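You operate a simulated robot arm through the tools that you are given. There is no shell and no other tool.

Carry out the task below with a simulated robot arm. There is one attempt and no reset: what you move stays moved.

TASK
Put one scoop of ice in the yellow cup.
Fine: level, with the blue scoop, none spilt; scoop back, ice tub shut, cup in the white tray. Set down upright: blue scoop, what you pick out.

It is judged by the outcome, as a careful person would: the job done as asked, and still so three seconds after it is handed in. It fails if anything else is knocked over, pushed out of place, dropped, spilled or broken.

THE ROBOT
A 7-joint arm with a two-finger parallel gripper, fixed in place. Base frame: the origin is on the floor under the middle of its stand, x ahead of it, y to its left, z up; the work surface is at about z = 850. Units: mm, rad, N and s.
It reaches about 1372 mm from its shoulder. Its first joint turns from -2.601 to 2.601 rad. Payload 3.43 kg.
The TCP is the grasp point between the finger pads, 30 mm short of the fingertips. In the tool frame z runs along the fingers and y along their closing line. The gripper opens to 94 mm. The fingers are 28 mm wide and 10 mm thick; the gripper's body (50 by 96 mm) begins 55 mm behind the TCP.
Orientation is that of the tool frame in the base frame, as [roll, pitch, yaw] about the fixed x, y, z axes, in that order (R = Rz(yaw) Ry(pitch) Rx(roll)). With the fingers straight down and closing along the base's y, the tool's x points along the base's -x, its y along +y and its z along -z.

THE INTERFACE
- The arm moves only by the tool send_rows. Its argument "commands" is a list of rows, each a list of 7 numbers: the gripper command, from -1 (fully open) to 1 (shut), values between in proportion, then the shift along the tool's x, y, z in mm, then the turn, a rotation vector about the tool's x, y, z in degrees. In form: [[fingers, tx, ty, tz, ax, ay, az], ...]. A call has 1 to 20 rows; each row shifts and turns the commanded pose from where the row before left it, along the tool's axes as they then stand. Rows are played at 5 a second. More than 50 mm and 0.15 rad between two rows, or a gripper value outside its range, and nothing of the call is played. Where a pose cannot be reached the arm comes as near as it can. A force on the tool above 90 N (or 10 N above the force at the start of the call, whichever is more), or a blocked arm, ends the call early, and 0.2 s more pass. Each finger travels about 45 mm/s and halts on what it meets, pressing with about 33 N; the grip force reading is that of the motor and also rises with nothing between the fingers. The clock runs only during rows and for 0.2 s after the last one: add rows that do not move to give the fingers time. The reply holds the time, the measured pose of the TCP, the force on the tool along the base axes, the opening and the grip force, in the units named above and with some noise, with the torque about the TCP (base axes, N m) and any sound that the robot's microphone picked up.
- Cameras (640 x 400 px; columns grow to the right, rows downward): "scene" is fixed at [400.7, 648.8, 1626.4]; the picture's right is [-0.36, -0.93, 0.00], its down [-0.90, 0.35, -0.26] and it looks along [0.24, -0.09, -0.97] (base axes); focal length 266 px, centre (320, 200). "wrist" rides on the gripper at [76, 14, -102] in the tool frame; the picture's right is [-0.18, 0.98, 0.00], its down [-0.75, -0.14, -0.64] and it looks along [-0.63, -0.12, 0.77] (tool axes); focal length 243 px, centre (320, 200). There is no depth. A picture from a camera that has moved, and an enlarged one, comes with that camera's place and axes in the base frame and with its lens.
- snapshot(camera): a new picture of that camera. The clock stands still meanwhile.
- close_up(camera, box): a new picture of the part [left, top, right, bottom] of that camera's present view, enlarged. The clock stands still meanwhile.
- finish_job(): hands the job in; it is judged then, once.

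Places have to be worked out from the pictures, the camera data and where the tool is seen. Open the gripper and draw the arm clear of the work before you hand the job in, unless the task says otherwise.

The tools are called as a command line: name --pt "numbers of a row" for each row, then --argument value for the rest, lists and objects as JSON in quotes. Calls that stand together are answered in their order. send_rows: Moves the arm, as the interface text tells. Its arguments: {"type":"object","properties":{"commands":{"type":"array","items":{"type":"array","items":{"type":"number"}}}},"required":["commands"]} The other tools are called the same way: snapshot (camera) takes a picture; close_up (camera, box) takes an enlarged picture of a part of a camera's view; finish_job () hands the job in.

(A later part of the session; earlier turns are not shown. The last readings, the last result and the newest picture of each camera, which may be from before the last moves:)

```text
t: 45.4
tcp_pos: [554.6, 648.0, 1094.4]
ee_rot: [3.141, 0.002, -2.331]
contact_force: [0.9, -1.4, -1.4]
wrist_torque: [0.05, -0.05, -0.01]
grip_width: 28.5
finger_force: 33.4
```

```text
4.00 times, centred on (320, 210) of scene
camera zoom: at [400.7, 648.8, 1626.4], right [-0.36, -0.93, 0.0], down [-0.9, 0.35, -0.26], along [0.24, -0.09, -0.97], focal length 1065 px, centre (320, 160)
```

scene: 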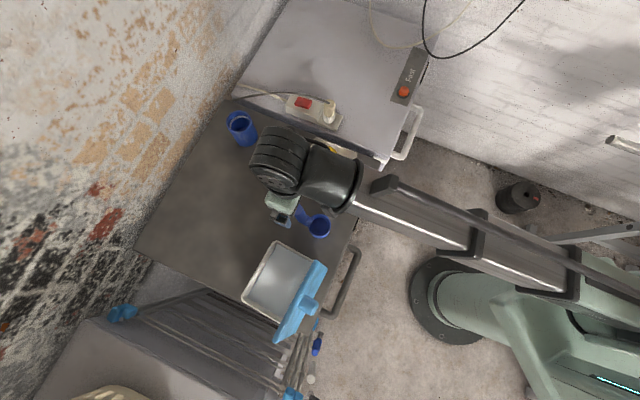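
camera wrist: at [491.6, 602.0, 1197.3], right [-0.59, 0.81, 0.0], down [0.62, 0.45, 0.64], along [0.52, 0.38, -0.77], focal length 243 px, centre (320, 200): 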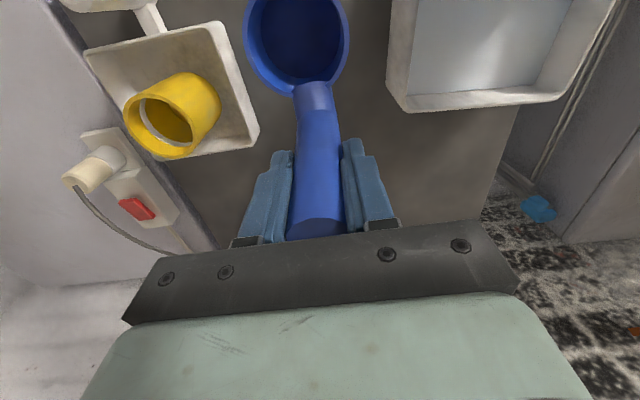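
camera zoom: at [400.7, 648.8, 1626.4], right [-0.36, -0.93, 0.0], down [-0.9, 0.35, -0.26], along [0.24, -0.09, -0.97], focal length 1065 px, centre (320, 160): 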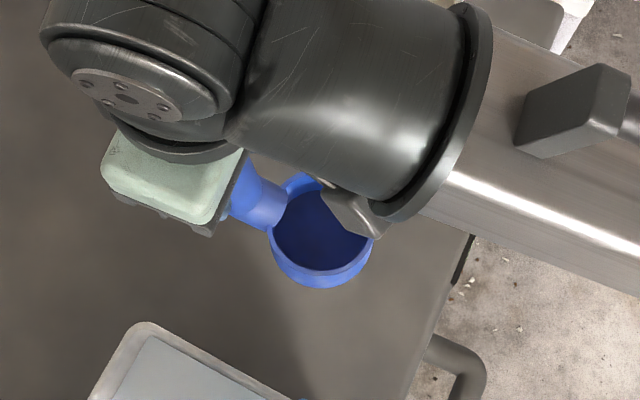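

The scoop hangs level, but from the two heights I estimate the arm's wrist barrel sits only about 95 mm above the TCP. In the tub it would meet the open lid (top z ≈ 1096). I'll set the scoop back at home, then regrasp higher on the handle and inspect the lid first.

send_rows --pt "1 0 0 40 0 0 0" --pt "1 0 0 40 0 0 0" --pt "1 0 0 30 0 0 0" --pt "1 0 0 12 0 0 0" --pt "1 0 0 5 0 0 0" --pt "1 0 0 0 0 0 0"

```text
t: 46.8
tcp_pos: [554.0, 650.2, 968.8]
ee_rot: [3.14, 0.001, -2.333]
contact_force: [-0.1, 0.4, -0.5]
wrist_torque: [0.02, -0.05, 0.02]
grip_width: 28.4
finger_force: 32.9
```

send_rows --pt "1 0 0 1.5 0 0 0" --pt "1 0 0 1 0 0 0" --pt "1 0 0 0 0 0 0"

```text
t: 47.6
tcp_pos: [554.3, 650.5, 964.4]
ee_rot: [3.141, 0.0, -2.332]
contact_force: [-0.3, -0.1, -1.4]
wrist_torque: [0.03, -0.03, 0.02]
grip_width: 28.6
finger_force: 32.4
```

The scoop is still just off the table; I'll take another small step and a check.

send_rows --pt "1 0 0 1 0 0 0" --pt "1 0 0 0.7 0 0 0" --pt "1 0 0 0 0 0 0"

```text
t: 48.4
tcp_pos: [552.8, 650.0, 963.4]
ee_rot: [3.14, 0.004, -2.334]
contact_force: [1.1, 3.9, 16.0]
wrist_torque: [-0.62, 0.17, -0.02]
grip_width: 28.4
finger_force: 33.1
```

The scoop is on the table (16 N push). I ease off slightly, open, and rise clear.

send_rows --pt "1 0 0 -0.8 0 0 0" --pt "-0.2 0 0 0 0 0 0" --pt "-0.6 0 0 0 0 0 0" --pt "-0.9 0 0 0 0 0 0" --pt "-0.9 0 0 0 0 0 0" --pt "-0.9 0 0 -20 0 0 0" --pt "-0.9 0 0 -40 0 0 0" --pt "-0.9 0 0 -45 0 0 0" --pt "-0.9 0 0 -45 0 0 0" --pt "-0.9 0 0 0 0 0 0"

snapshot --camera "wrist"

```text
t: 50.6
tcp_pos: [555.1, 649.1, 1117.2]
ee_rot: [3.14, 0.001, -2.332]
contact_force: [-0.7, 0.1, -0.1]
wrist_torque: [0.01, -0.02, -0.02]
grip_width: 89.3
finger_force: 0.0
```

```text
taken
camera wrist: at [490.8, 602.7, 1220.0], right [-0.59, 0.81, 0.0], down [0.62, 0.45, 0.64], along [0.52, 0.38, -0.77], focal length 243 px, centre (320, 200)
```

wrist: 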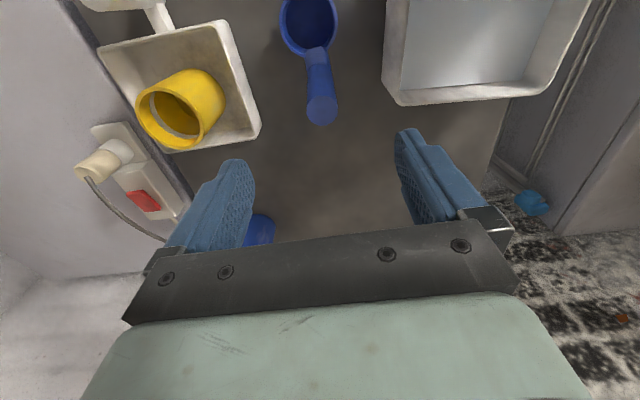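

The scoop stands at home again. I'll turn the wrist and tilt it so the camera looks along the tub's long side, to see the lid's profile and the ice level edge-on.

send_rows --pt "-1 0 0 0 0 0 -8.36" --pt "-1 0 0 0 0 0 -8.36" --pt "-1 0 0 0 0 0 -8.36" --pt "-1 0 0 0 0 0 -8.36" --pt "-1 0 0 0 0 0 -8.36" --pt "-1 0 0 0 0 0 -8.36" --pt "-1 0 0 0 0 0 -8.36" --pt "-1 0 0 0 0 0 -8.36" --pt "-1 0 0 0 0 0 -8.36" --pt "-1 0 0 0 0 0 -8.36" --pt "-1 3 25 16 0 0 0" --pt "-1 3 25 16 0 0 0" --pt "-1 0 0 0 0 -8.4 0" --pt "-1 0 0 0 0 -8.4 0" --pt "-1 0 0 0 0 -8.4 0" --pt "-1 0 0 0 0 -8.4 0" --pt "-1 0 0 0 0 -8.4 0" --pt "-1 0 0 0 0 0 0" --pt "-1 0 0 0 0 0 0"

snapshot --camera "wrist"

snapshot --camera "scene"

```text
t: 54.6
tcp_pos: [520.9, 613.6, 1081.7]
ee_rot: [-3.139, 0.734, -0.871]
contact_force: [-0.9, 0.0, -0.4]
wrist_torque: [-0.01, -0.01, 0.01]
grip_width: 94.0
finger_force: 0.0
```

```text
taken
camera wrist: at [589.0, 508.0, 1107.2], right [-0.84, -0.53, 0.12], down [0.02, 0.19, 0.98], along [-0.54, 0.83, -0.14], focal length 243 px, centre (320, 200)
```

wrist: 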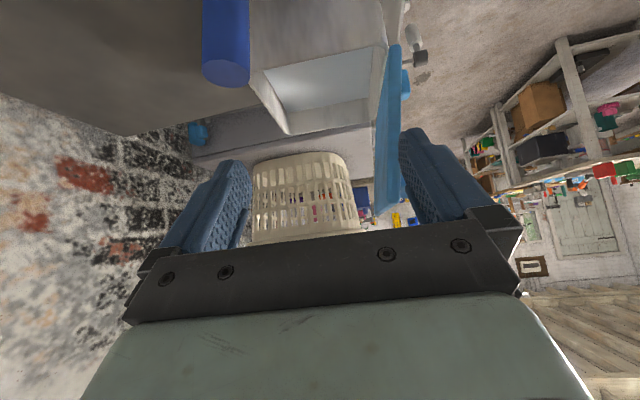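

```text
taken
```

scene: 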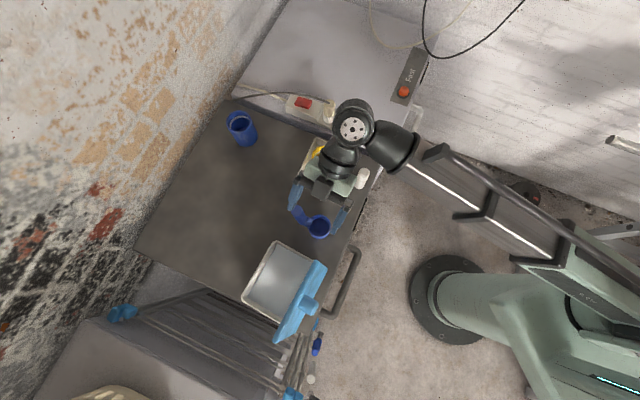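

An excellent edge-on view: the lid stands nearly vertical on the hinge. I'll enlarge it.

close_up --camera "wrist" --box '[190, 0, 440, 230]'

close_up --camera "wrist" --box '[250, 0, 430, 110]'

```text
1.74 times, centred on (315, 115) of wrist
camera zoom: at [589.0, 508.0, 1107.2], right [-0.84, -0.53, 0.12], down [0.02, 0.19, 0.98], along [-0.54, 0.83, -0.14], focal length 422 px, centre (329, 348)
```

zoom: 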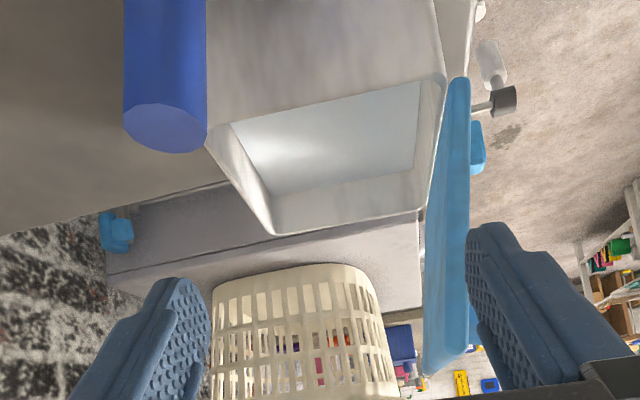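

```text
3.56 times, centred on (340, 55) of wrist
camera zoom: at [589.0, 508.0, 1107.2], right [-0.84, -0.53, 0.12], down [0.02, 0.19, 0.98], along [-0.54, 0.83, -0.14], focal length 863 px, centre (249, 716)
```

zoom: 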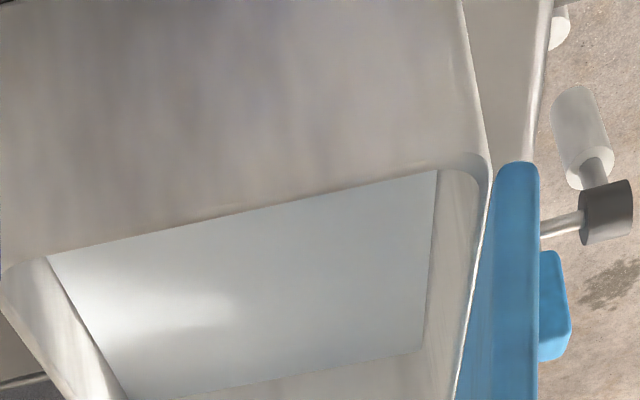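

The profile view gives: rim z ≈ 937, ice surface z ≈ 901, and lid opened about 80° with its top at z ≈ 1088. Gripping the handle near its top (TCP about 95 mm above the bowl rim) should keep the wrist above the lid. I'll untilt and turn back over the scoop.

send_rows --pt "-1 0 0 0 0 8.4 0" --pt "-1 0 0 0 0 8.4 0" --pt "-1 0 0 0 0 8.4 0" --pt "-1 0 0 0 0 8.4 0" --pt "-1 0 0 0 0 8.4 0" --pt "-1 0 0 0 0 0 8.36" --pt "-1 0 0 0 0 0 8.36" --pt "-1 0 0 0 0 0 8.36" --pt "-1 0 0 0 0 0 8.36" --pt "-1 0 0 0 0 0 8.36" --pt "-1 0 0 0 0 0 8.36" --pt "-1 0 0 0 0 0 8.36" --pt "-1 0 0 0 0 0 8.36" --pt "-1 0 0 0 0 0 8.36" --pt "-1 0 0 0 0 0 8.36" --pt "-1 0 0 0 0 0 0"

```text
t: 58.0
tcp_pos: [519.0, 613.7, 1082.4]
ee_rot: [3.139, 0.002, -2.334]
contact_force: [-0.1, 0.1, -0.4]
wrist_torque: [0.01, 0.0, -0.03]
grip_width: 94.0
finger_force: 0.1
```

send_rows --pt "-1 -25.5 -0.5 0 0 0 0" --pt "-1 -25.5 -0.5 0 0 0 0" --pt "-1 0 0 20 0 0 0" --pt "-1 0 0 25 0 0 0" --pt "-1 0 0 25 0 0 0" --pt "-1 0 0 16 0 0 0" --pt "-1 0 0 0 0 0 0" --pt "-1 0 0 0 0 0 0"

snapshot --camera "wrist"

```text
t: 59.8
tcp_pos: [556.7, 649.3, 995.7]
ee_rot: [3.139, 0.003, -2.333]
contact_force: [-0.2, -0.1, 0.5]
wrist_torque: [-0.01, 0.01, 0.0]
grip_width: 94.1
finger_force: 0.0
```

```text
taken
camera wrist: at [492.5, 603.9, 1098.9], right [-0.59, 0.81, 0.0], down [0.62, 0.45, 0.64], along [0.52, 0.38, -0.77], focal length 243 px, centre (320, 200)
```

wrist: 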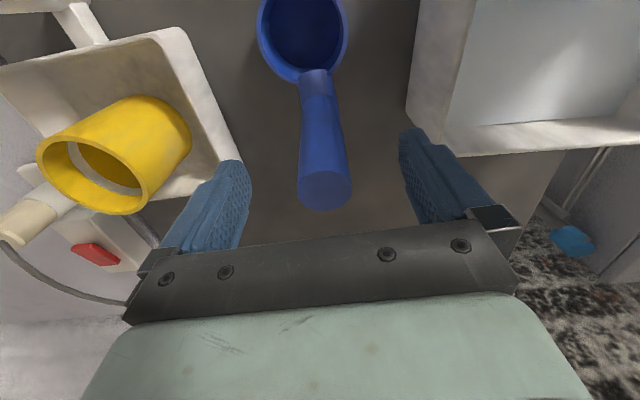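

The handle is centred between the fingertips. I'll close on its upper part.

send_rows --pt "1 0 0 0 0 0 0" --pt "1 0 0 0 0 0 0" --pt "1 0 0 0 0 0 0" --pt "1 0 0 0 0 0 0" --pt "1 0 0 0 0 0 0" --pt "1 0 0 0 0 0 0" --pt "1 0 0 0 0 0 0"

snapshot --camera "wrist"

```text
t: 61.4
tcp_pos: [556.5, 649.8, 995.7]
ee_rot: [3.139, 0.003, -2.331]
contact_force: [0.0, -0.2, 0.4]
wrist_torque: [-0.12, -0.1, 0.06]
grip_width: 28.2
finger_force: 32.7
```

```text
taken
camera wrist: at [492.5, 603.8, 1099.0], right [-0.59, 0.81, 0.0], down [0.62, 0.45, 0.64], along [0.52, 0.38, -0.77], focal length 243 px, centre (320, 200)
```

wrist: 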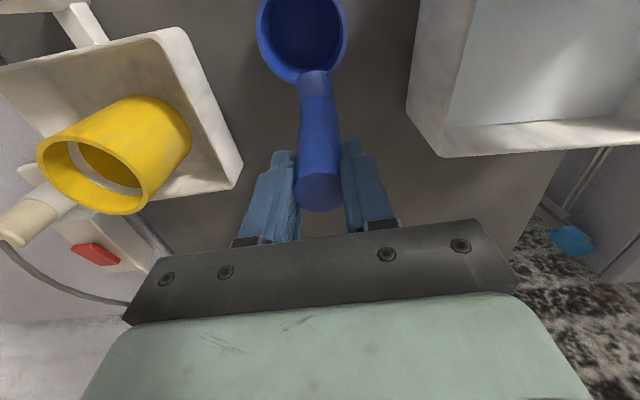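

The scoop is gripped near the top of its handle (TCP (556.5, 649.7, 995.7) at home). I'll lift it and turn it so the bowl leads along the tub's long axis.

send_rows --pt "1 0 0 -5 0 0 0" --pt "1 0 0 -15 0 0 0" --pt "1 0 0 -30 0 0 0" --pt "1 0 0 -45 0 0 0" --pt "1 0 0 -49 0 0 0" --pt "1 0 0 0 0 0 0" --pt "1 0 0 0 0 0 -8.36" --pt "1 0 0 0 0 0 -8.36" --pt "1 0 0 0 0 0 -8.36" --pt "1 0 0 0 0 0 -8.36" --pt "1 0 0 0 0 0 -8.36" --pt "1 0 0 0 0 0 -8.36" --pt "1 0 0 0 0 0 -8.36" --pt "1 0 0 0 0 0 -8.36" --pt "1 0 0 0 0 0 -8.36" --pt "1 0 0 0 0 0 -8.36" --pt "1 0 0 0 0 0 0"

snapshot --camera "wrist"

snapshot --camera "scene"

```text
t: 65.0
tcp_pos: [554.3, 648.3, 1140.3]
ee_rot: [-3.138, 0.003, -0.872]
contact_force: [0.0, 0.6, -0.8]
wrist_torque: [0.04, 0.06, -0.03]
grip_width: 28.4
finger_force: 33.1
```

```text
taken
camera wrist: at [593.1, 581.2, 1243.3], right [-0.87, -0.49, 0.0], down [-0.38, 0.67, 0.64], along [-0.32, 0.56, -0.77], focal length 243 px, centre (320, 200)
```

wrist: 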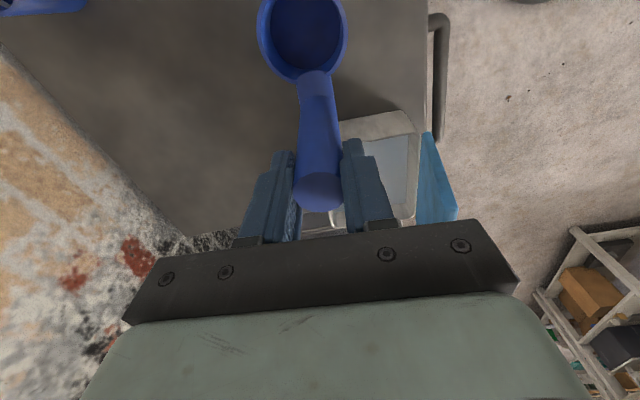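

```text
taken
```

scene: 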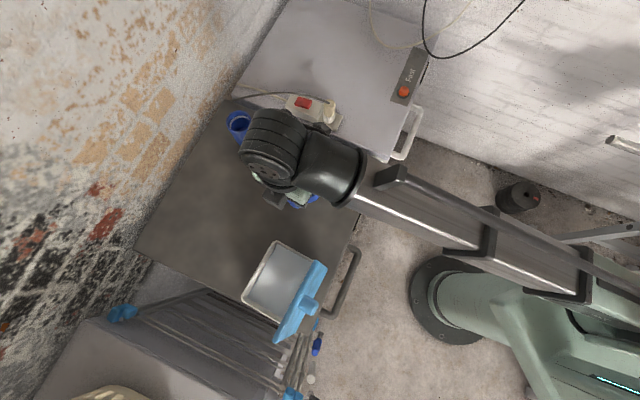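

The bowl now points along the tub's long axis (yaw 310°). I'll tilt it 60° forward, still high, and then carry it to hover over the tub.

send_rows --pt "1 0 0 0 0 -7.5 0" --pt "1 0 0 0 0 -7.5 0" --pt "1 0 0 0 0 -7.5 0" --pt "1 0 0 0 0 -7.5 0" --pt "1 0 0 0 0 -7.5 0" --pt "1 0 0 0 0 -7.5 0" --pt "1 0 0 0 0 -7.5 0" --pt "1 0 0 0 0 -7.5 0" --pt "1 0 0 0 0 0 0" --pt "1 -8.8 7.1 31.3 0 0 0" --pt "1 -8.8 7.1 31.3 0 0 0" --pt "1 -8.8 7.1 31.3 0 0 0" --pt "1 -8.8 7.1 31.3 0 0 0" --pt "1 0 0 0 0 0 0" --pt "1 0 0 0 0 0 0"

snapshot --camera "wrist"

close_up --camera "scene" --box '[220, 200, 380, 330]'

```text
t: 68.2
tcp_pos: [453.1, 728.3, 1108.4]
ee_rot: [-3.136, 1.048, -0.869]
contact_force: [-0.3, 0.1, -1.8]
wrist_torque: [-0.09, -0.07, 0.01]
grip_width: 28.2
finger_force: 32.9
```

```text
taken
camera wrist: at [522.8, 621.6, 1094.1], right [-0.81, -0.56, 0.16], down [0.22, -0.05, 0.97], along [-0.54, 0.83, 0.17], focal length 243 px, centre (320, 200)
```

wrist: 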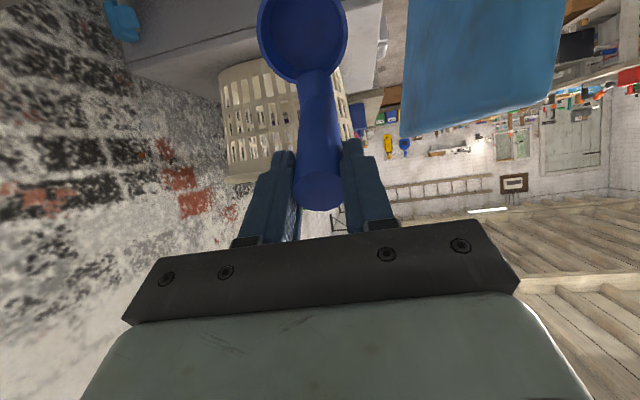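

```text
3.08 times, centred on (300, 265) of scene
camera zoom: at [400.7, 648.8, 1626.4], right [-0.36, -0.93, 0.0], down [-0.9, 0.35, -0.26], along [0.24, -0.09, -0.97], focal length 819 px, centre (382, 0)
```

zoom: 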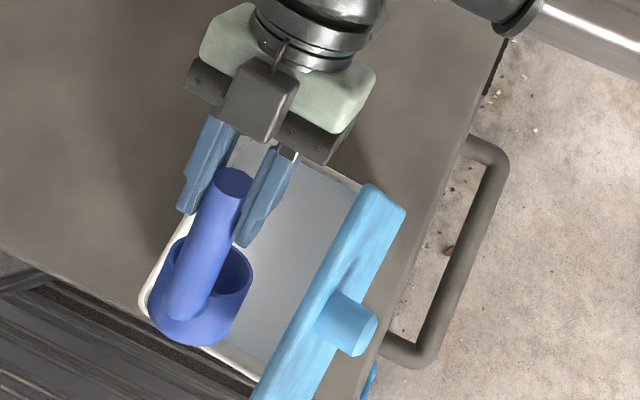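

The tilted bowl hovers at the intended spot over the tub (n +25, s -8 from its centre). I'll lower it 50 mm so its edge is just above the ice, and check the forces.

send_rows --pt "1 14.7 0 8.5 0 0 0" --pt "1 14.3 0 8.25 0 0 0" --pt "1 14.3 0 8.25 0 0 0" --pt "1 0 0 0 0 0 0"

close_up --camera "scene" --box '[220, 200, 380, 330]'

```text
t: 69.2
tcp_pos: [453.7, 728.0, 1059.0]
ee_rot: [-3.137, 1.048, -0.869]
contact_force: [0.2, 0.5, -1.1]
wrist_torque: [-0.07, -0.05, 0.01]
grip_width: 28.4
finger_force: 32.4
```

```text
3.08 times, centred on (300, 265) of scene
camera zoom: at [400.7, 648.8, 1626.4], right [-0.36, -0.93, 0.0], down [-0.9, 0.35, -0.26], along [0.24, -0.09, -0.97], focal length 819 px, centre (382, 0)
```

zoom: 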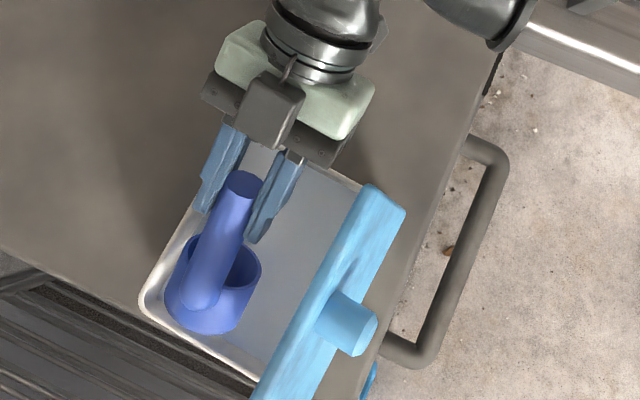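

No contact yet; the bowl is inside the tub outline. I'll lower 20 mm slowly into the ice.

send_rows --pt "1 4.33 0 2.5 0 0 0" --pt "1 4.33 0 2.5 0 0 0" --pt "1 4.33 0 2.5 0 0 0" --pt "1 4.33 0 2.5 0 0 0" --pt "1 0 0 0 0 0 0"

close_up --camera "scene" --box '[220, 200, 380, 330]'

```text
t: 70.4
tcp_pos: [453.0, 726.8, 1038.9]
ee_rot: [-3.14, 1.049, -0.87]
contact_force: [-0.5, -0.1, -1.1]
wrist_torque: [-0.07, -0.04, 0.01]
grip_width: 28.4
finger_force: 33.4
```

```text
3.08 times, centred on (300, 265) of scene
camera zoom: at [400.7, 648.8, 1626.4], right [-0.36, -0.93, 0.0], down [-0.9, 0.35, -0.26], along [0.24, -0.09, -0.97], focal length 819 px, centre (382, 0)
```

zoom: 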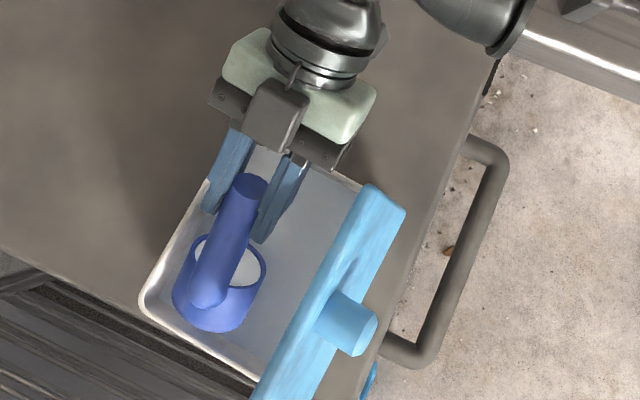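

White has appeared inside the bowl. I'll look closer with both cameras.

close_up --camera "scene" --box '[245, 225, 305, 265]'

close_up --camera "wrist" --box '[220, 0, 400, 120]'

```text
10.00 times, centred on (275, 245) of scene
camera zoom: at [400.7, 648.8, 1626.4], right [-0.36, -0.93, 0.0], down [-0.9, 0.35, -0.26], along [0.24, -0.09, -0.97], focal length 2662 px, centre (770, -250)
```

zoom: 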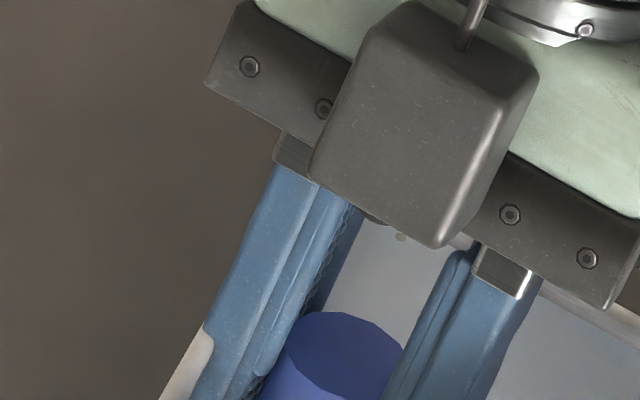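

```text
3.33 times, centred on (310, 60) of wrist
camera zoom: at [523.3, 621.4, 1024.4], right [-0.81, -0.56, 0.16], down [0.22, -0.05, 0.97], along [-0.54, 0.83, 0.16], focal length 809 px, centre (353, 667)
```

zoom: 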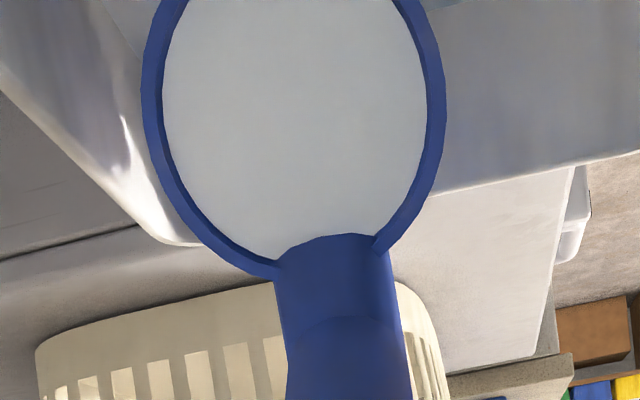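

The bowl has filled with ice flush with its mouth. I'll now turn it level about the bowl's own mouth, keeping it low inside the tub so any excess falls back into the tub.

send_rows --pt "1 -6.41 0 4.38 0 4 0" --pt "1 -6.41 0 4.38 0 4 0" --pt "1 -6.41 0 4.38 0 4 0" --pt "1 -6.41 0 4.38 0 4 0" --pt "1 -6.41 0 4.38 0 4 0" --pt "1 -6.41 0 4.38 0 4 0" --pt "1 -6.41 0 4.38 0 4 0" --pt "1 -6.41 0 4.38 0 4 0" --pt "1 -6.41 0 4.38 0 4 0" --pt "1 -6.41 0 4.38 0 4 0" --pt "1 -6.41 0 4.38 0 4 0" --pt "1 -6.41 0 4.38 0 4 0" --pt "1 -6.41 0 4.38 0 4 0" --pt "1 -6.41 0 4.38 0 4 0" --pt "1 -6.41 0 4.38 0 4 0" --pt "1 0 0 0 0 0 0"

snapshot --camera "wrist"

close_up --camera "scene" --box '[220, 200, 380, 330]'

```text
t: 73.8
tcp_pos: [380.3, 815.1, 1034.7]
ee_rot: [-3.139, -0.001, -0.874]
contact_force: [-0.1, 1.5, -1.6]
wrist_torque: [0.03, 0.04, 0.0]
grip_width: 28.3
finger_force: 32.6
```

```text
taken
camera wrist: at [418.8, 745.9, 1137.2], right [-0.87, -0.49, 0.0], down [-0.38, 0.67, 0.64], along [-0.31, 0.56, -0.77], focal length 243 px, centre (320, 200)
```

wrist: 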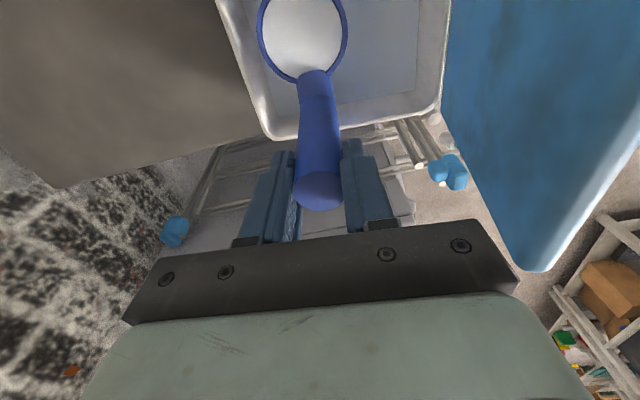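

```text
3.08 times, centred on (300, 265) of scene
camera zoom: at [400.7, 648.8, 1626.4], right [-0.36, -0.93, 0.0], down [-0.9, 0.35, -0.26], along [0.24, -0.09, -0.97], focal length 819 px, centre (382, 0)
```

zoom: 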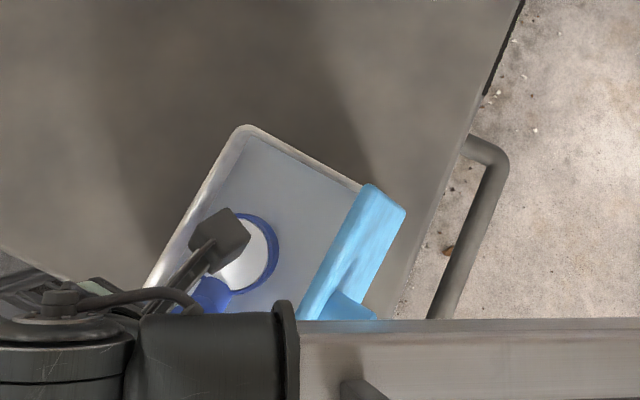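

The scoop is now level. I'll look closely at the fill for heaping or a shortfall.

close_up --camera "wrist" --box '[235, 0, 375, 90]'

close_up --camera "scene" --box '[255, 250, 315, 310]'

```text
4.44 times, centred on (305, 45) of wrist
camera zoom: at [418.8, 745.9, 1137.2], right [-0.87, -0.49, 0.0], down [-0.38, 0.67, 0.64], along [-0.31, 0.56, -0.77], focal length 1078 px, centre (387, 889)
```

zoom: 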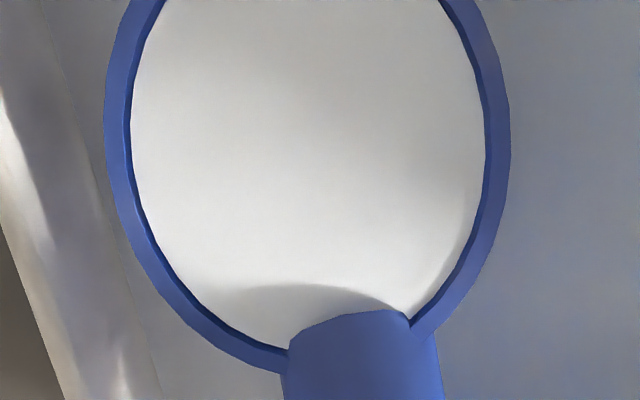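

```text
6.67 times, centred on (285, 280) of scene
camera zoom: at [400.7, 648.8, 1626.4], right [-0.36, -0.93, 0.0], down [-0.9, 0.35, -0.26], along [0.24, -0.09, -0.97], focal length 1774 px, centre (553, -333)
```

zoom: 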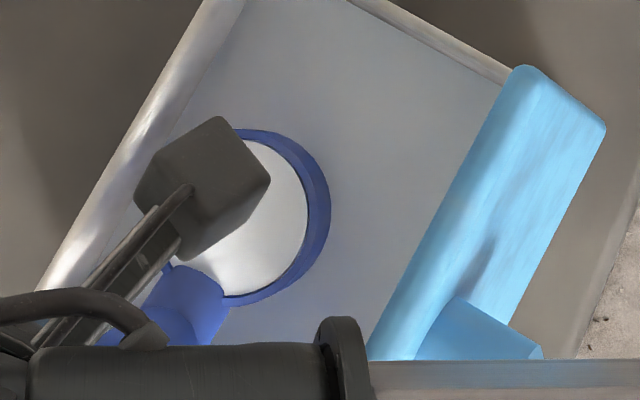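

The fill looks close to flush with the rim. I'll lift straight up out of the tub slowly and check again.

send_rows --pt "1 0 0 -5 0 0 0" --pt "1 0 0 -8 0 0 0" --pt "1 0 0 -10 0 0 0" --pt "1 0 0 -10 0 0 0" --pt "1 0 0 -10 0 0 0" --pt "1 0 0 -10 0 0 0" --pt "1 0 0 -10 0 0 0" --pt "1 0 0 -10 0 0 0" --pt "1 0 0 -10 0 0 0" --pt "1 0 0 -5 0 0 0" --pt "1 0 0 0 0 0 0" --pt "1 0 0 0 0 0 0"

close_up --camera "wrist" --box '[235, 0, 375, 90]'

snapshot --camera "wrist"

snapshot --camera "scene"

```text
t: 76.4
tcp_pos: [381.0, 813.2, 1122.4]
ee_rot: [-3.142, 0.002, -0.872]
contact_force: [-1.4, 0.6, -0.8]
wrist_torque: [0.07, 0.07, 0.02]
grip_width: 28.3
finger_force: 32.9
```

```text
4.44 times, centred on (305, 45) of wrist
camera zoom: at [418.9, 745.1, 1225.3], right [-0.87, -0.49, 0.0], down [-0.38, 0.67, 0.64], along [-0.32, 0.56, -0.77], focal length 1078 px, centre (387, 889)
```

zoom: 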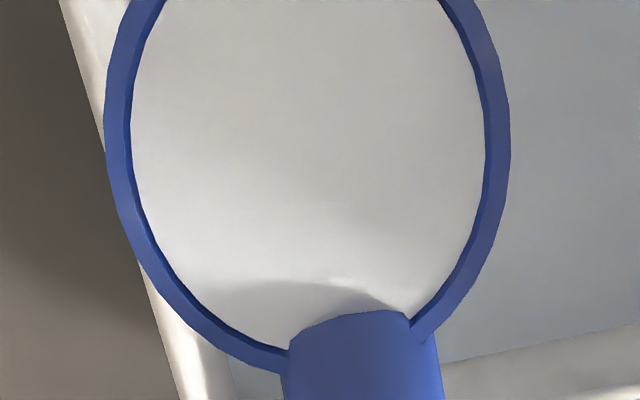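

```text
taken
camera wrist: at [418.9, 745.1, 1225.3], right [-0.87, -0.49, 0.0], down [-0.38, 0.67, 0.64], along [-0.32, 0.56, -0.77], focal length 243 px, centre (320, 200)
```

wrist: 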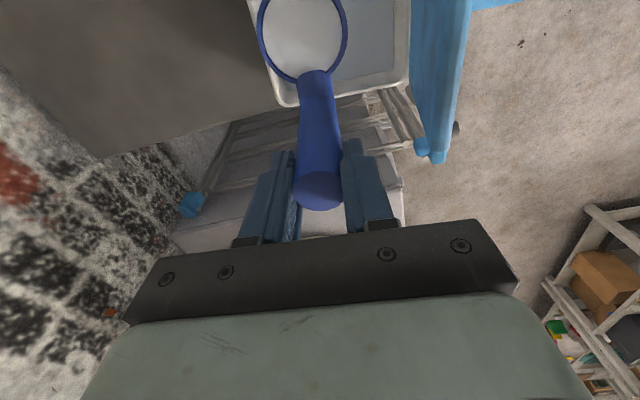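

```text
taken
```

scene: 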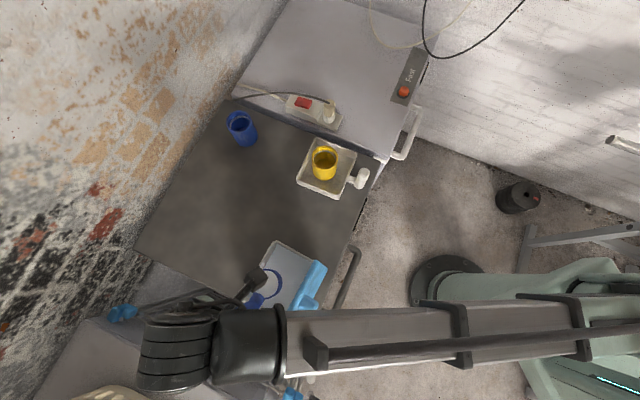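

The fill looks flat and flush, with no spill on the tub rim. I'll raise it a little and carry it level, smoothly, over to the cup side.

send_rows --pt "1 0 0 -12 0 0 0" --pt "1 0 0 -18 0 0 0" --pt "1 10 -3.3 0 0 0 0" --pt "1 18 -6 0 0 0 0" --pt "1 25 -8.33 0 0 0 0" --pt "1 25 -8.33 0 0 0 0" --pt "1 25 -8.33 0 0 0 0" --pt "1 25 -8.33 0 0 0 0" --pt "1 25 -8.33 0 0 0 0" --pt "1 25 -8.33 0 0 0 0" --pt "1 25 -8.33 0 0 0 0" --pt "1 25 -8.33 0 0 0 0" --pt "1 25 -8.33 0 0 0 0" --pt "1 25 -8.33 0 0 0 0" --pt "1 25 -8.33 0 0 0 0" --pt "1 25 -8.33 0 0 0 0" --pt "1 25 -8.33 0 0 0 0" --pt "1 13 -4.3 0 0 0 0" --pt "1 5 -1.7 0 0 0 0" --pt "1 0 0 0 0 0 0"

snapshot --camera "scene"

snapshot --camera "wrist"

```text
t: 80.6
tcp_pos: [716.7, 607.9, 1151.7]
ee_rot: [-3.14, 0.0, -0.873]
contact_force: [0.2, -0.2, -1.6]
wrist_torque: [0.02, 0.04, 0.0]
grip_width: 28.3
finger_force: 32.6
```

```text
taken
```

scene: 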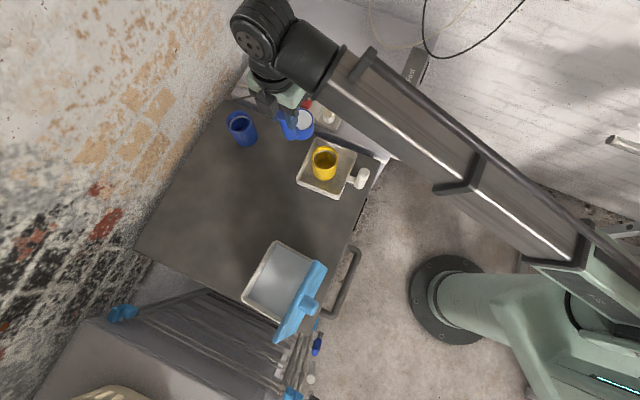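

```text
taken
camera wrist: at [753.3, 540.0, 1254.6], right [-0.87, -0.49, 0.0], down [-0.38, 0.67, 0.64], along [-0.32, 0.56, -0.77], focal length 243 px, centre (320, 200)
```

wrist: 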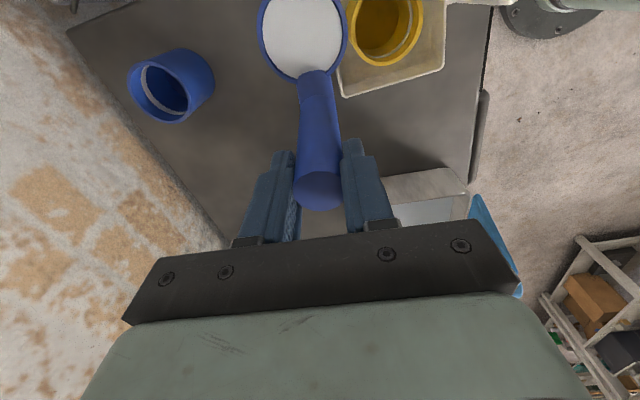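

The carry went cleanly. I'll enlarge the scene's oblique view of the bowl to judge whether the ice is level with the rim.

close_up --camera "scene" --box '[265, 95, 325, 150]'

close_up --camera "wrist" --box '[240, 0, 440, 110]'

```text
7.27 times, centred on (295, 122) of scene
camera zoom: at [400.7, 648.8, 1626.4], right [-0.36, -0.93, 0.0], down [-0.9, 0.35, -0.26], along [0.24, -0.09, -0.97], focal length 1936 px, centre (502, 764)
```

zoom: 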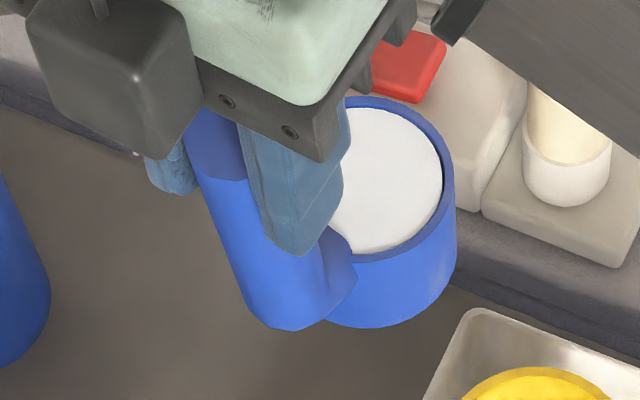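

```text
3.20 times, centred on (340, 55) of wrist
camera zoom: at [753.3, 540.0, 1254.6], right [-0.87, -0.49, 0.0], down [-0.38, 0.67, 0.64], along [-0.32, 0.56, -0.77], focal length 776 px, centre (256, 664)
```

zoom: 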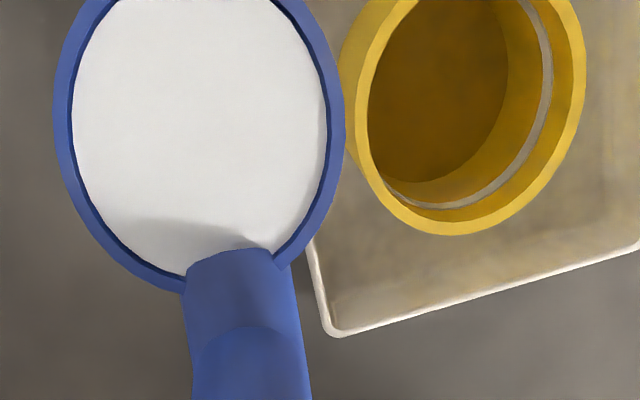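

The ice is flat and flush just inside the rim: a level scoop. Now I'll swing the bowl gently around to yaw 245° so it comes over the cup.

send_rows --pt "1 0 0 0 0 0 3" --pt "1 0 0 0 0 0 5" --pt "1 0 0 0 0 0 5" --pt "1 0 0 0 0 0 5" --pt "1 0 0 0 0 0 5" --pt "1 0 0 0 0 0 5" --pt "1 0 0 0 0 0 5" --pt "1 0 0 0 0 0 5" --pt "1 0 0 0 0 0 5" --pt "1 0 0 0 0 0 5" --pt "1 0 0 0 0 0 5" --pt "1 0 0 0 0 0 5" --pt "1 0 0 0 0 0 4" --pt "1 0 0 0 0 0 3" --pt "1 0 0 0 0 0 0" --pt "1 0 0 0 0 0 0"

snapshot --camera "wrist"

close_up --camera "scene" --box '[260, 100, 400, 200]'

```text
t: 84.0
tcp_pos: [715.5, 607.3, 1151.9]
ee_rot: [3.14, 0.0, -2.006]
contact_force: [-0.2, -0.2, -0.5]
wrist_torque: [0.05, 0.0, 0.0]
grip_width: 28.2
finger_force: 33.2
```

```text
taken
camera wrist: at [668.9, 544.3, 1254.8], right [-0.81, 0.58, 0.0], down [0.45, 0.62, 0.64], along [0.37, 0.52, -0.77], focal length 243 px, centre (320, 200)
```

wrist: 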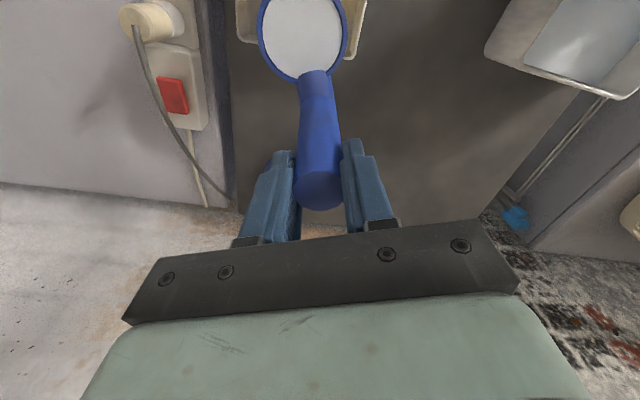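

```text
4.00 times, centred on (330, 150) of scene
camera zoom: at [400.7, 648.8, 1626.4], right [-0.36, -0.93, 0.0], down [-0.9, 0.35, -0.26], along [0.24, -0.09, -0.97], focal length 1065 px, centre (280, 400)
```

zoom: 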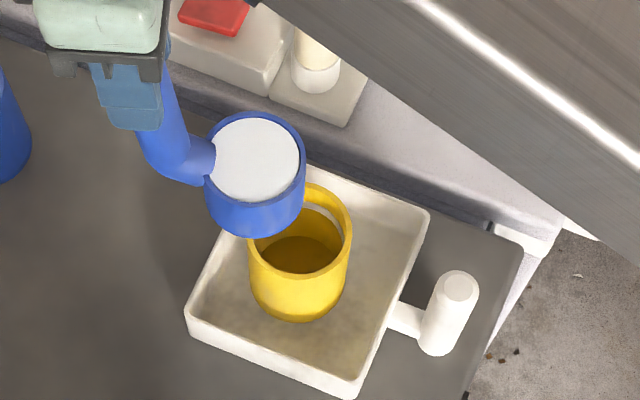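

The bowl is next to the cup. I'll check precisely where the bowl's lip is before tilting.

close_up --camera "scene" --box '[290, 110, 350, 160]'

close_up --camera "wrist" --box '[220, 0, 400, 220]'

```text
8.00 times, centred on (320, 135) of scene
camera zoom: at [400.7, 648.8, 1626.4], right [-0.36, -0.93, 0.0], down [-0.9, 0.35, -0.26], along [0.24, -0.09, -0.97], focal length 2129 px, centre (320, 720)
```

zoom: 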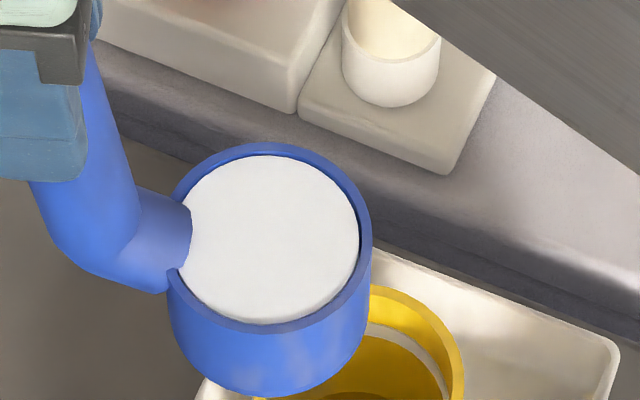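

```text
1.82 times, centred on (310, 110) of wrist
camera zoom: at [668.9, 544.3, 1254.8], right [-0.81, 0.58, 0.0], down [0.45, 0.62, 0.64], along [0.37, 0.52, -0.77], focal length 441 px, centre (338, 364)
```

zoom: 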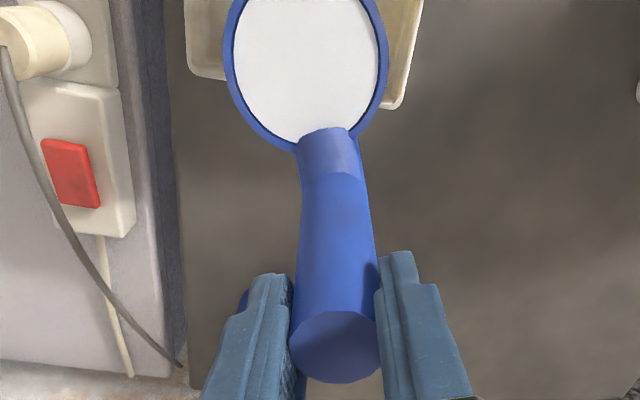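

In robot coordinates the lip is about 5 mm behind the cup's centre, as wanted. I'll lower 43 mm so the bowl clears the cup rim by about 15 mm.

send_rows --pt "1 0 0 8 0 0 0" --pt "1 0 0 12 0 0 0" --pt "1 0 0 12 0 0 0" --pt "1 0 0 8 0 0 0" --pt "1 0 0 3 0 0 0" --pt "1 0 0 0 0 0 0"

close_up --camera "scene" --box '[280, 110, 380, 190]'

```text
t: 85.4
tcp_pos: [714.8, 608.8, 1108.5]
ee_rot: [3.14, 0.002, -2.006]
contact_force: [0.0, 0.4, -0.8]
wrist_torque: [0.04, -0.01, 0.0]
grip_width: 28.3
finger_force: 32.7
```

```text
5.00 times, centred on (330, 150) of scene
camera zoom: at [400.7, 648.8, 1626.4], right [-0.36, -0.93, 0.0], down [-0.9, 0.35, -0.26], along [0.24, -0.09, -0.97], focal length 1331 px, centre (270, 450)
```

zoom: 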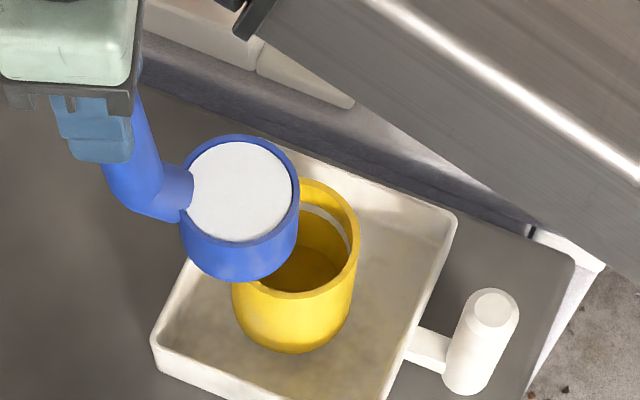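

The bowl sits above the cup's back edge, with the lip right over the cup's centre. I'll shift back 6 mm and begin tilting about the lip, first to 40°.

send_rows --pt "1 -6 0 0 0 0 0" --pt "1 8.53 0 -7.25 0 -5 0" --pt "1 8.58 0 -6.87 0 -5 0" --pt "1 8.69 0 -6.51 0 -5 0" --pt "1 8.87 0 -6.17 0 -5 0" --pt "1 9.1 0 -5.87 0 -5 0" --pt "1 9.38 0 -5.61 0 -5 0" --pt "1 9.7 0 -5.41 0 -5 0" --pt "1 10.06 0 -5.26 0 -5 0" --pt "1 0 0 0 0 0 0"

close_up --camera "scene" --box '[280, 110, 380, 190]'

```text
t: 87.6
tcp_pos: [683.6, 539.2, 1133.1]
ee_rot: [3.139, 0.701, -2.007]
contact_force: [-0.2, 0.2, -1.4]
wrist_torque: [-0.07, 0.03, 0.02]
grip_width: 28.2
finger_force: 33.1
```

```text
5.00 times, centred on (330, 150) of scene
camera zoom: at [400.7, 648.8, 1626.4], right [-0.36, -0.93, 0.0], down [-0.9, 0.35, -0.26], along [0.24, -0.09, -0.97], focal length 1331 px, centre (270, 450)
```

zoom: 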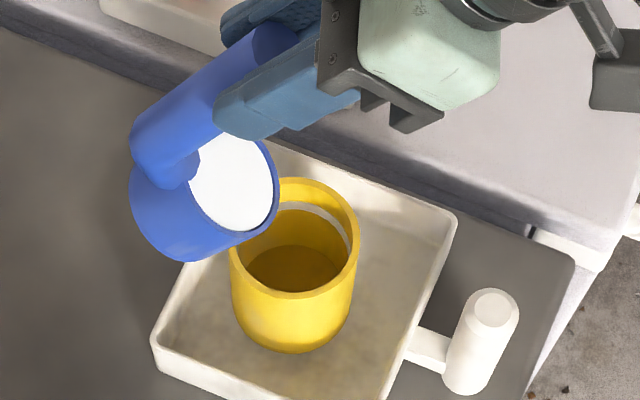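

At 40° the ice still holds. I'll continue to 65° in smaller batches.

send_rows --pt "1 10.42 0 -5.18 0 -5 0" --pt "1 10.8 0 -5.17 0 -5 0" --pt "1 11.18 0 -5.22 0 -5 0" --pt "1 11.54 0 -5.33 0 -5 0" --pt "1 11.88 0 -5.5 0 -5 0" --pt "1 0 0 0 0 0 0"

close_up --camera "scene" --box '[280, 110, 380, 190]'

```text
t: 89.0
tcp_pos: [658.5, 488.2, 1107.2]
ee_rot: [3.139, 1.14, -2.009]
contact_force: [0.1, -0.2, -1.1]
wrist_torque: [-0.13, 0.03, -0.02]
grip_width: 28.5
finger_force: 32.9
```

```text
5.00 times, centred on (330, 150) of scene
camera zoom: at [400.7, 648.8, 1626.4], right [-0.36, -0.93, 0.0], down [-0.9, 0.35, -0.26], along [0.24, -0.09, -0.97], focal length 1331 px, centre (270, 450)
```

zoom: 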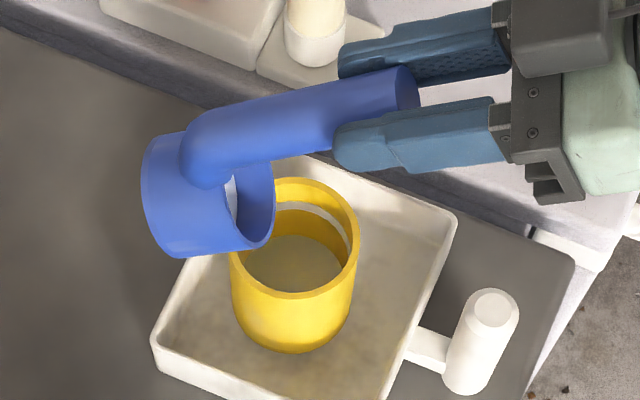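

Ice has begun pouring: the cup's bottom shows it and the bowl's level is dropping. I'll continue to 90°.

send_rows --pt "1 12.18 0 -5.74 0 -5 0" --pt "1 12.44 0 -6.02 0 -5 0" --pt "1 12.64 0 -6.34 0 -5 0" --pt "1 12.78 0 -6.69 0 -5 0" --pt "1 12.87 0 -7.06 0 -5 0" --pt "1 0 0 0 0 0 0" --pt "1 0 0 0 0 0 0" --pt "1 0 0 0 0 0 0"

close_up --camera "scene" --box '[280, 110, 380, 190]'

snapshot --camera "scene"

```text
t: 90.8
tcp_pos: [641.5, 448.4, 1054.7]
ee_rot: [0.393, 1.568, 1.529]
contact_force: [-0.4, 0.4, -1.3]
wrist_torque: [-0.11, 0.07, -0.04]
grip_width: 28.4
finger_force: 32.9
```

```text
5.00 times, centred on (330, 150) of scene
camera zoom: at [400.7, 648.8, 1626.4], right [-0.36, -0.93, 0.0], down [-0.9, 0.35, -0.26], along [0.24, -0.09, -0.97], focal length 1331 px, centre (270, 450)
```

zoom: 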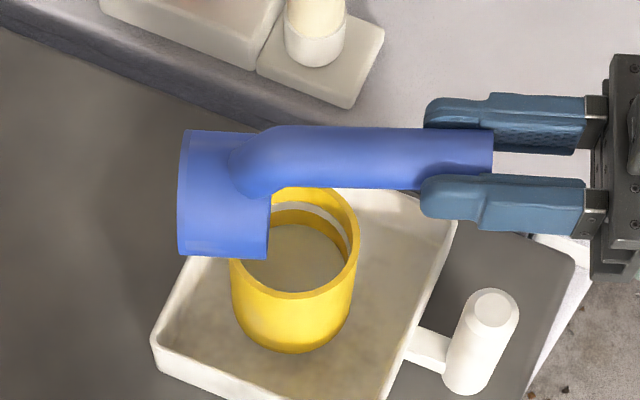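

```text
taken
```

scene: 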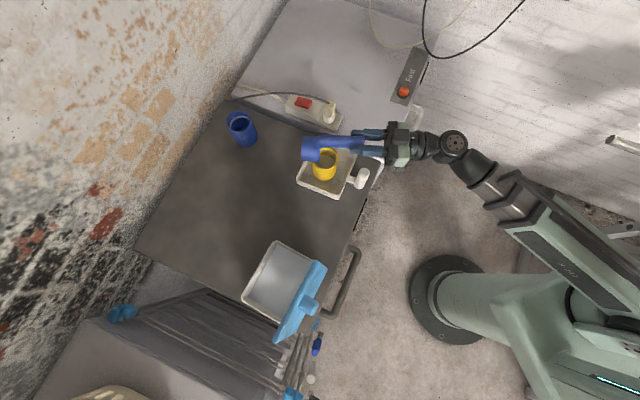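

At 90° most of it has gone into the cup. I'll go on to 110° and hold, to empty the bowl fully.

send_rows --pt "1 8.53 0 -7.44 0 -5 0" --pt "1 8.53 0 -7.44 0 -5 0" --pt "1 8.53 0 -7.44 0 -5 0" --pt "1 8.53 0 -7.44 0 -5 0" --pt "1 0 0 0 0 0 0" --pt "1 0 0 0 0 0 0" --pt "1 0 0 0 0 0 0" --pt "1 0 0 0 0 0 0"

close_up --camera "scene" --box '[280, 110, 380, 190]'

close_up --camera "wrist" --box '[220, 0, 400, 120]'

```text
t: 92.6
tcp_pos: [629.7, 426.5, 1016.5]
ee_rot: [0.003, 1.22, 1.139]
contact_force: [0.3, 0.2, -1.7]
wrist_torque: [-0.12, 0.07, -0.05]
grip_width: 28.4
finger_force: 32.5
```

```text
5.00 times, centred on (330, 150) of scene
camera zoom: at [400.7, 648.8, 1626.4], right [-0.36, -0.93, 0.0], down [-0.9, 0.35, -0.26], along [0.24, -0.09, -0.97], focal length 1331 px, centre (270, 450)
```

zoom: 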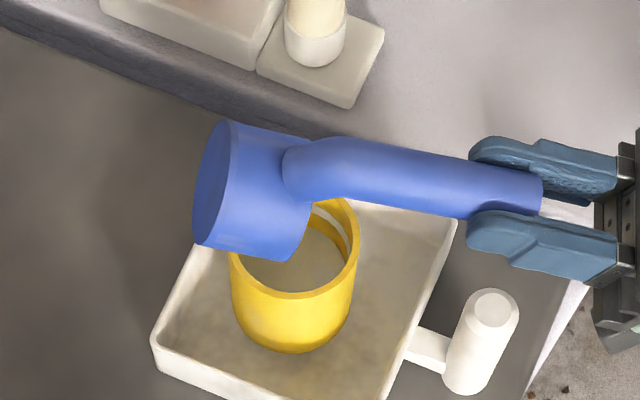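

```text
3.33 times, centred on (310, 60) of wrist
camera zoom: at [585.8, 367.6, 910.5], right [-0.92, 0.36, 0.17], down [-0.24, -0.84, 0.49], along [0.32, 0.41, 0.86], focal length 809 px, centre (353, 667)
```

zoom: 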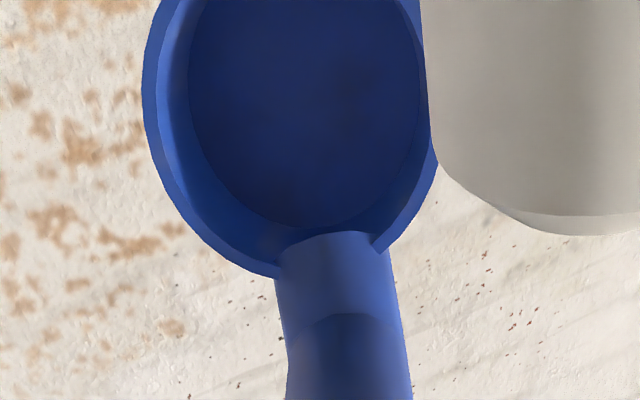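

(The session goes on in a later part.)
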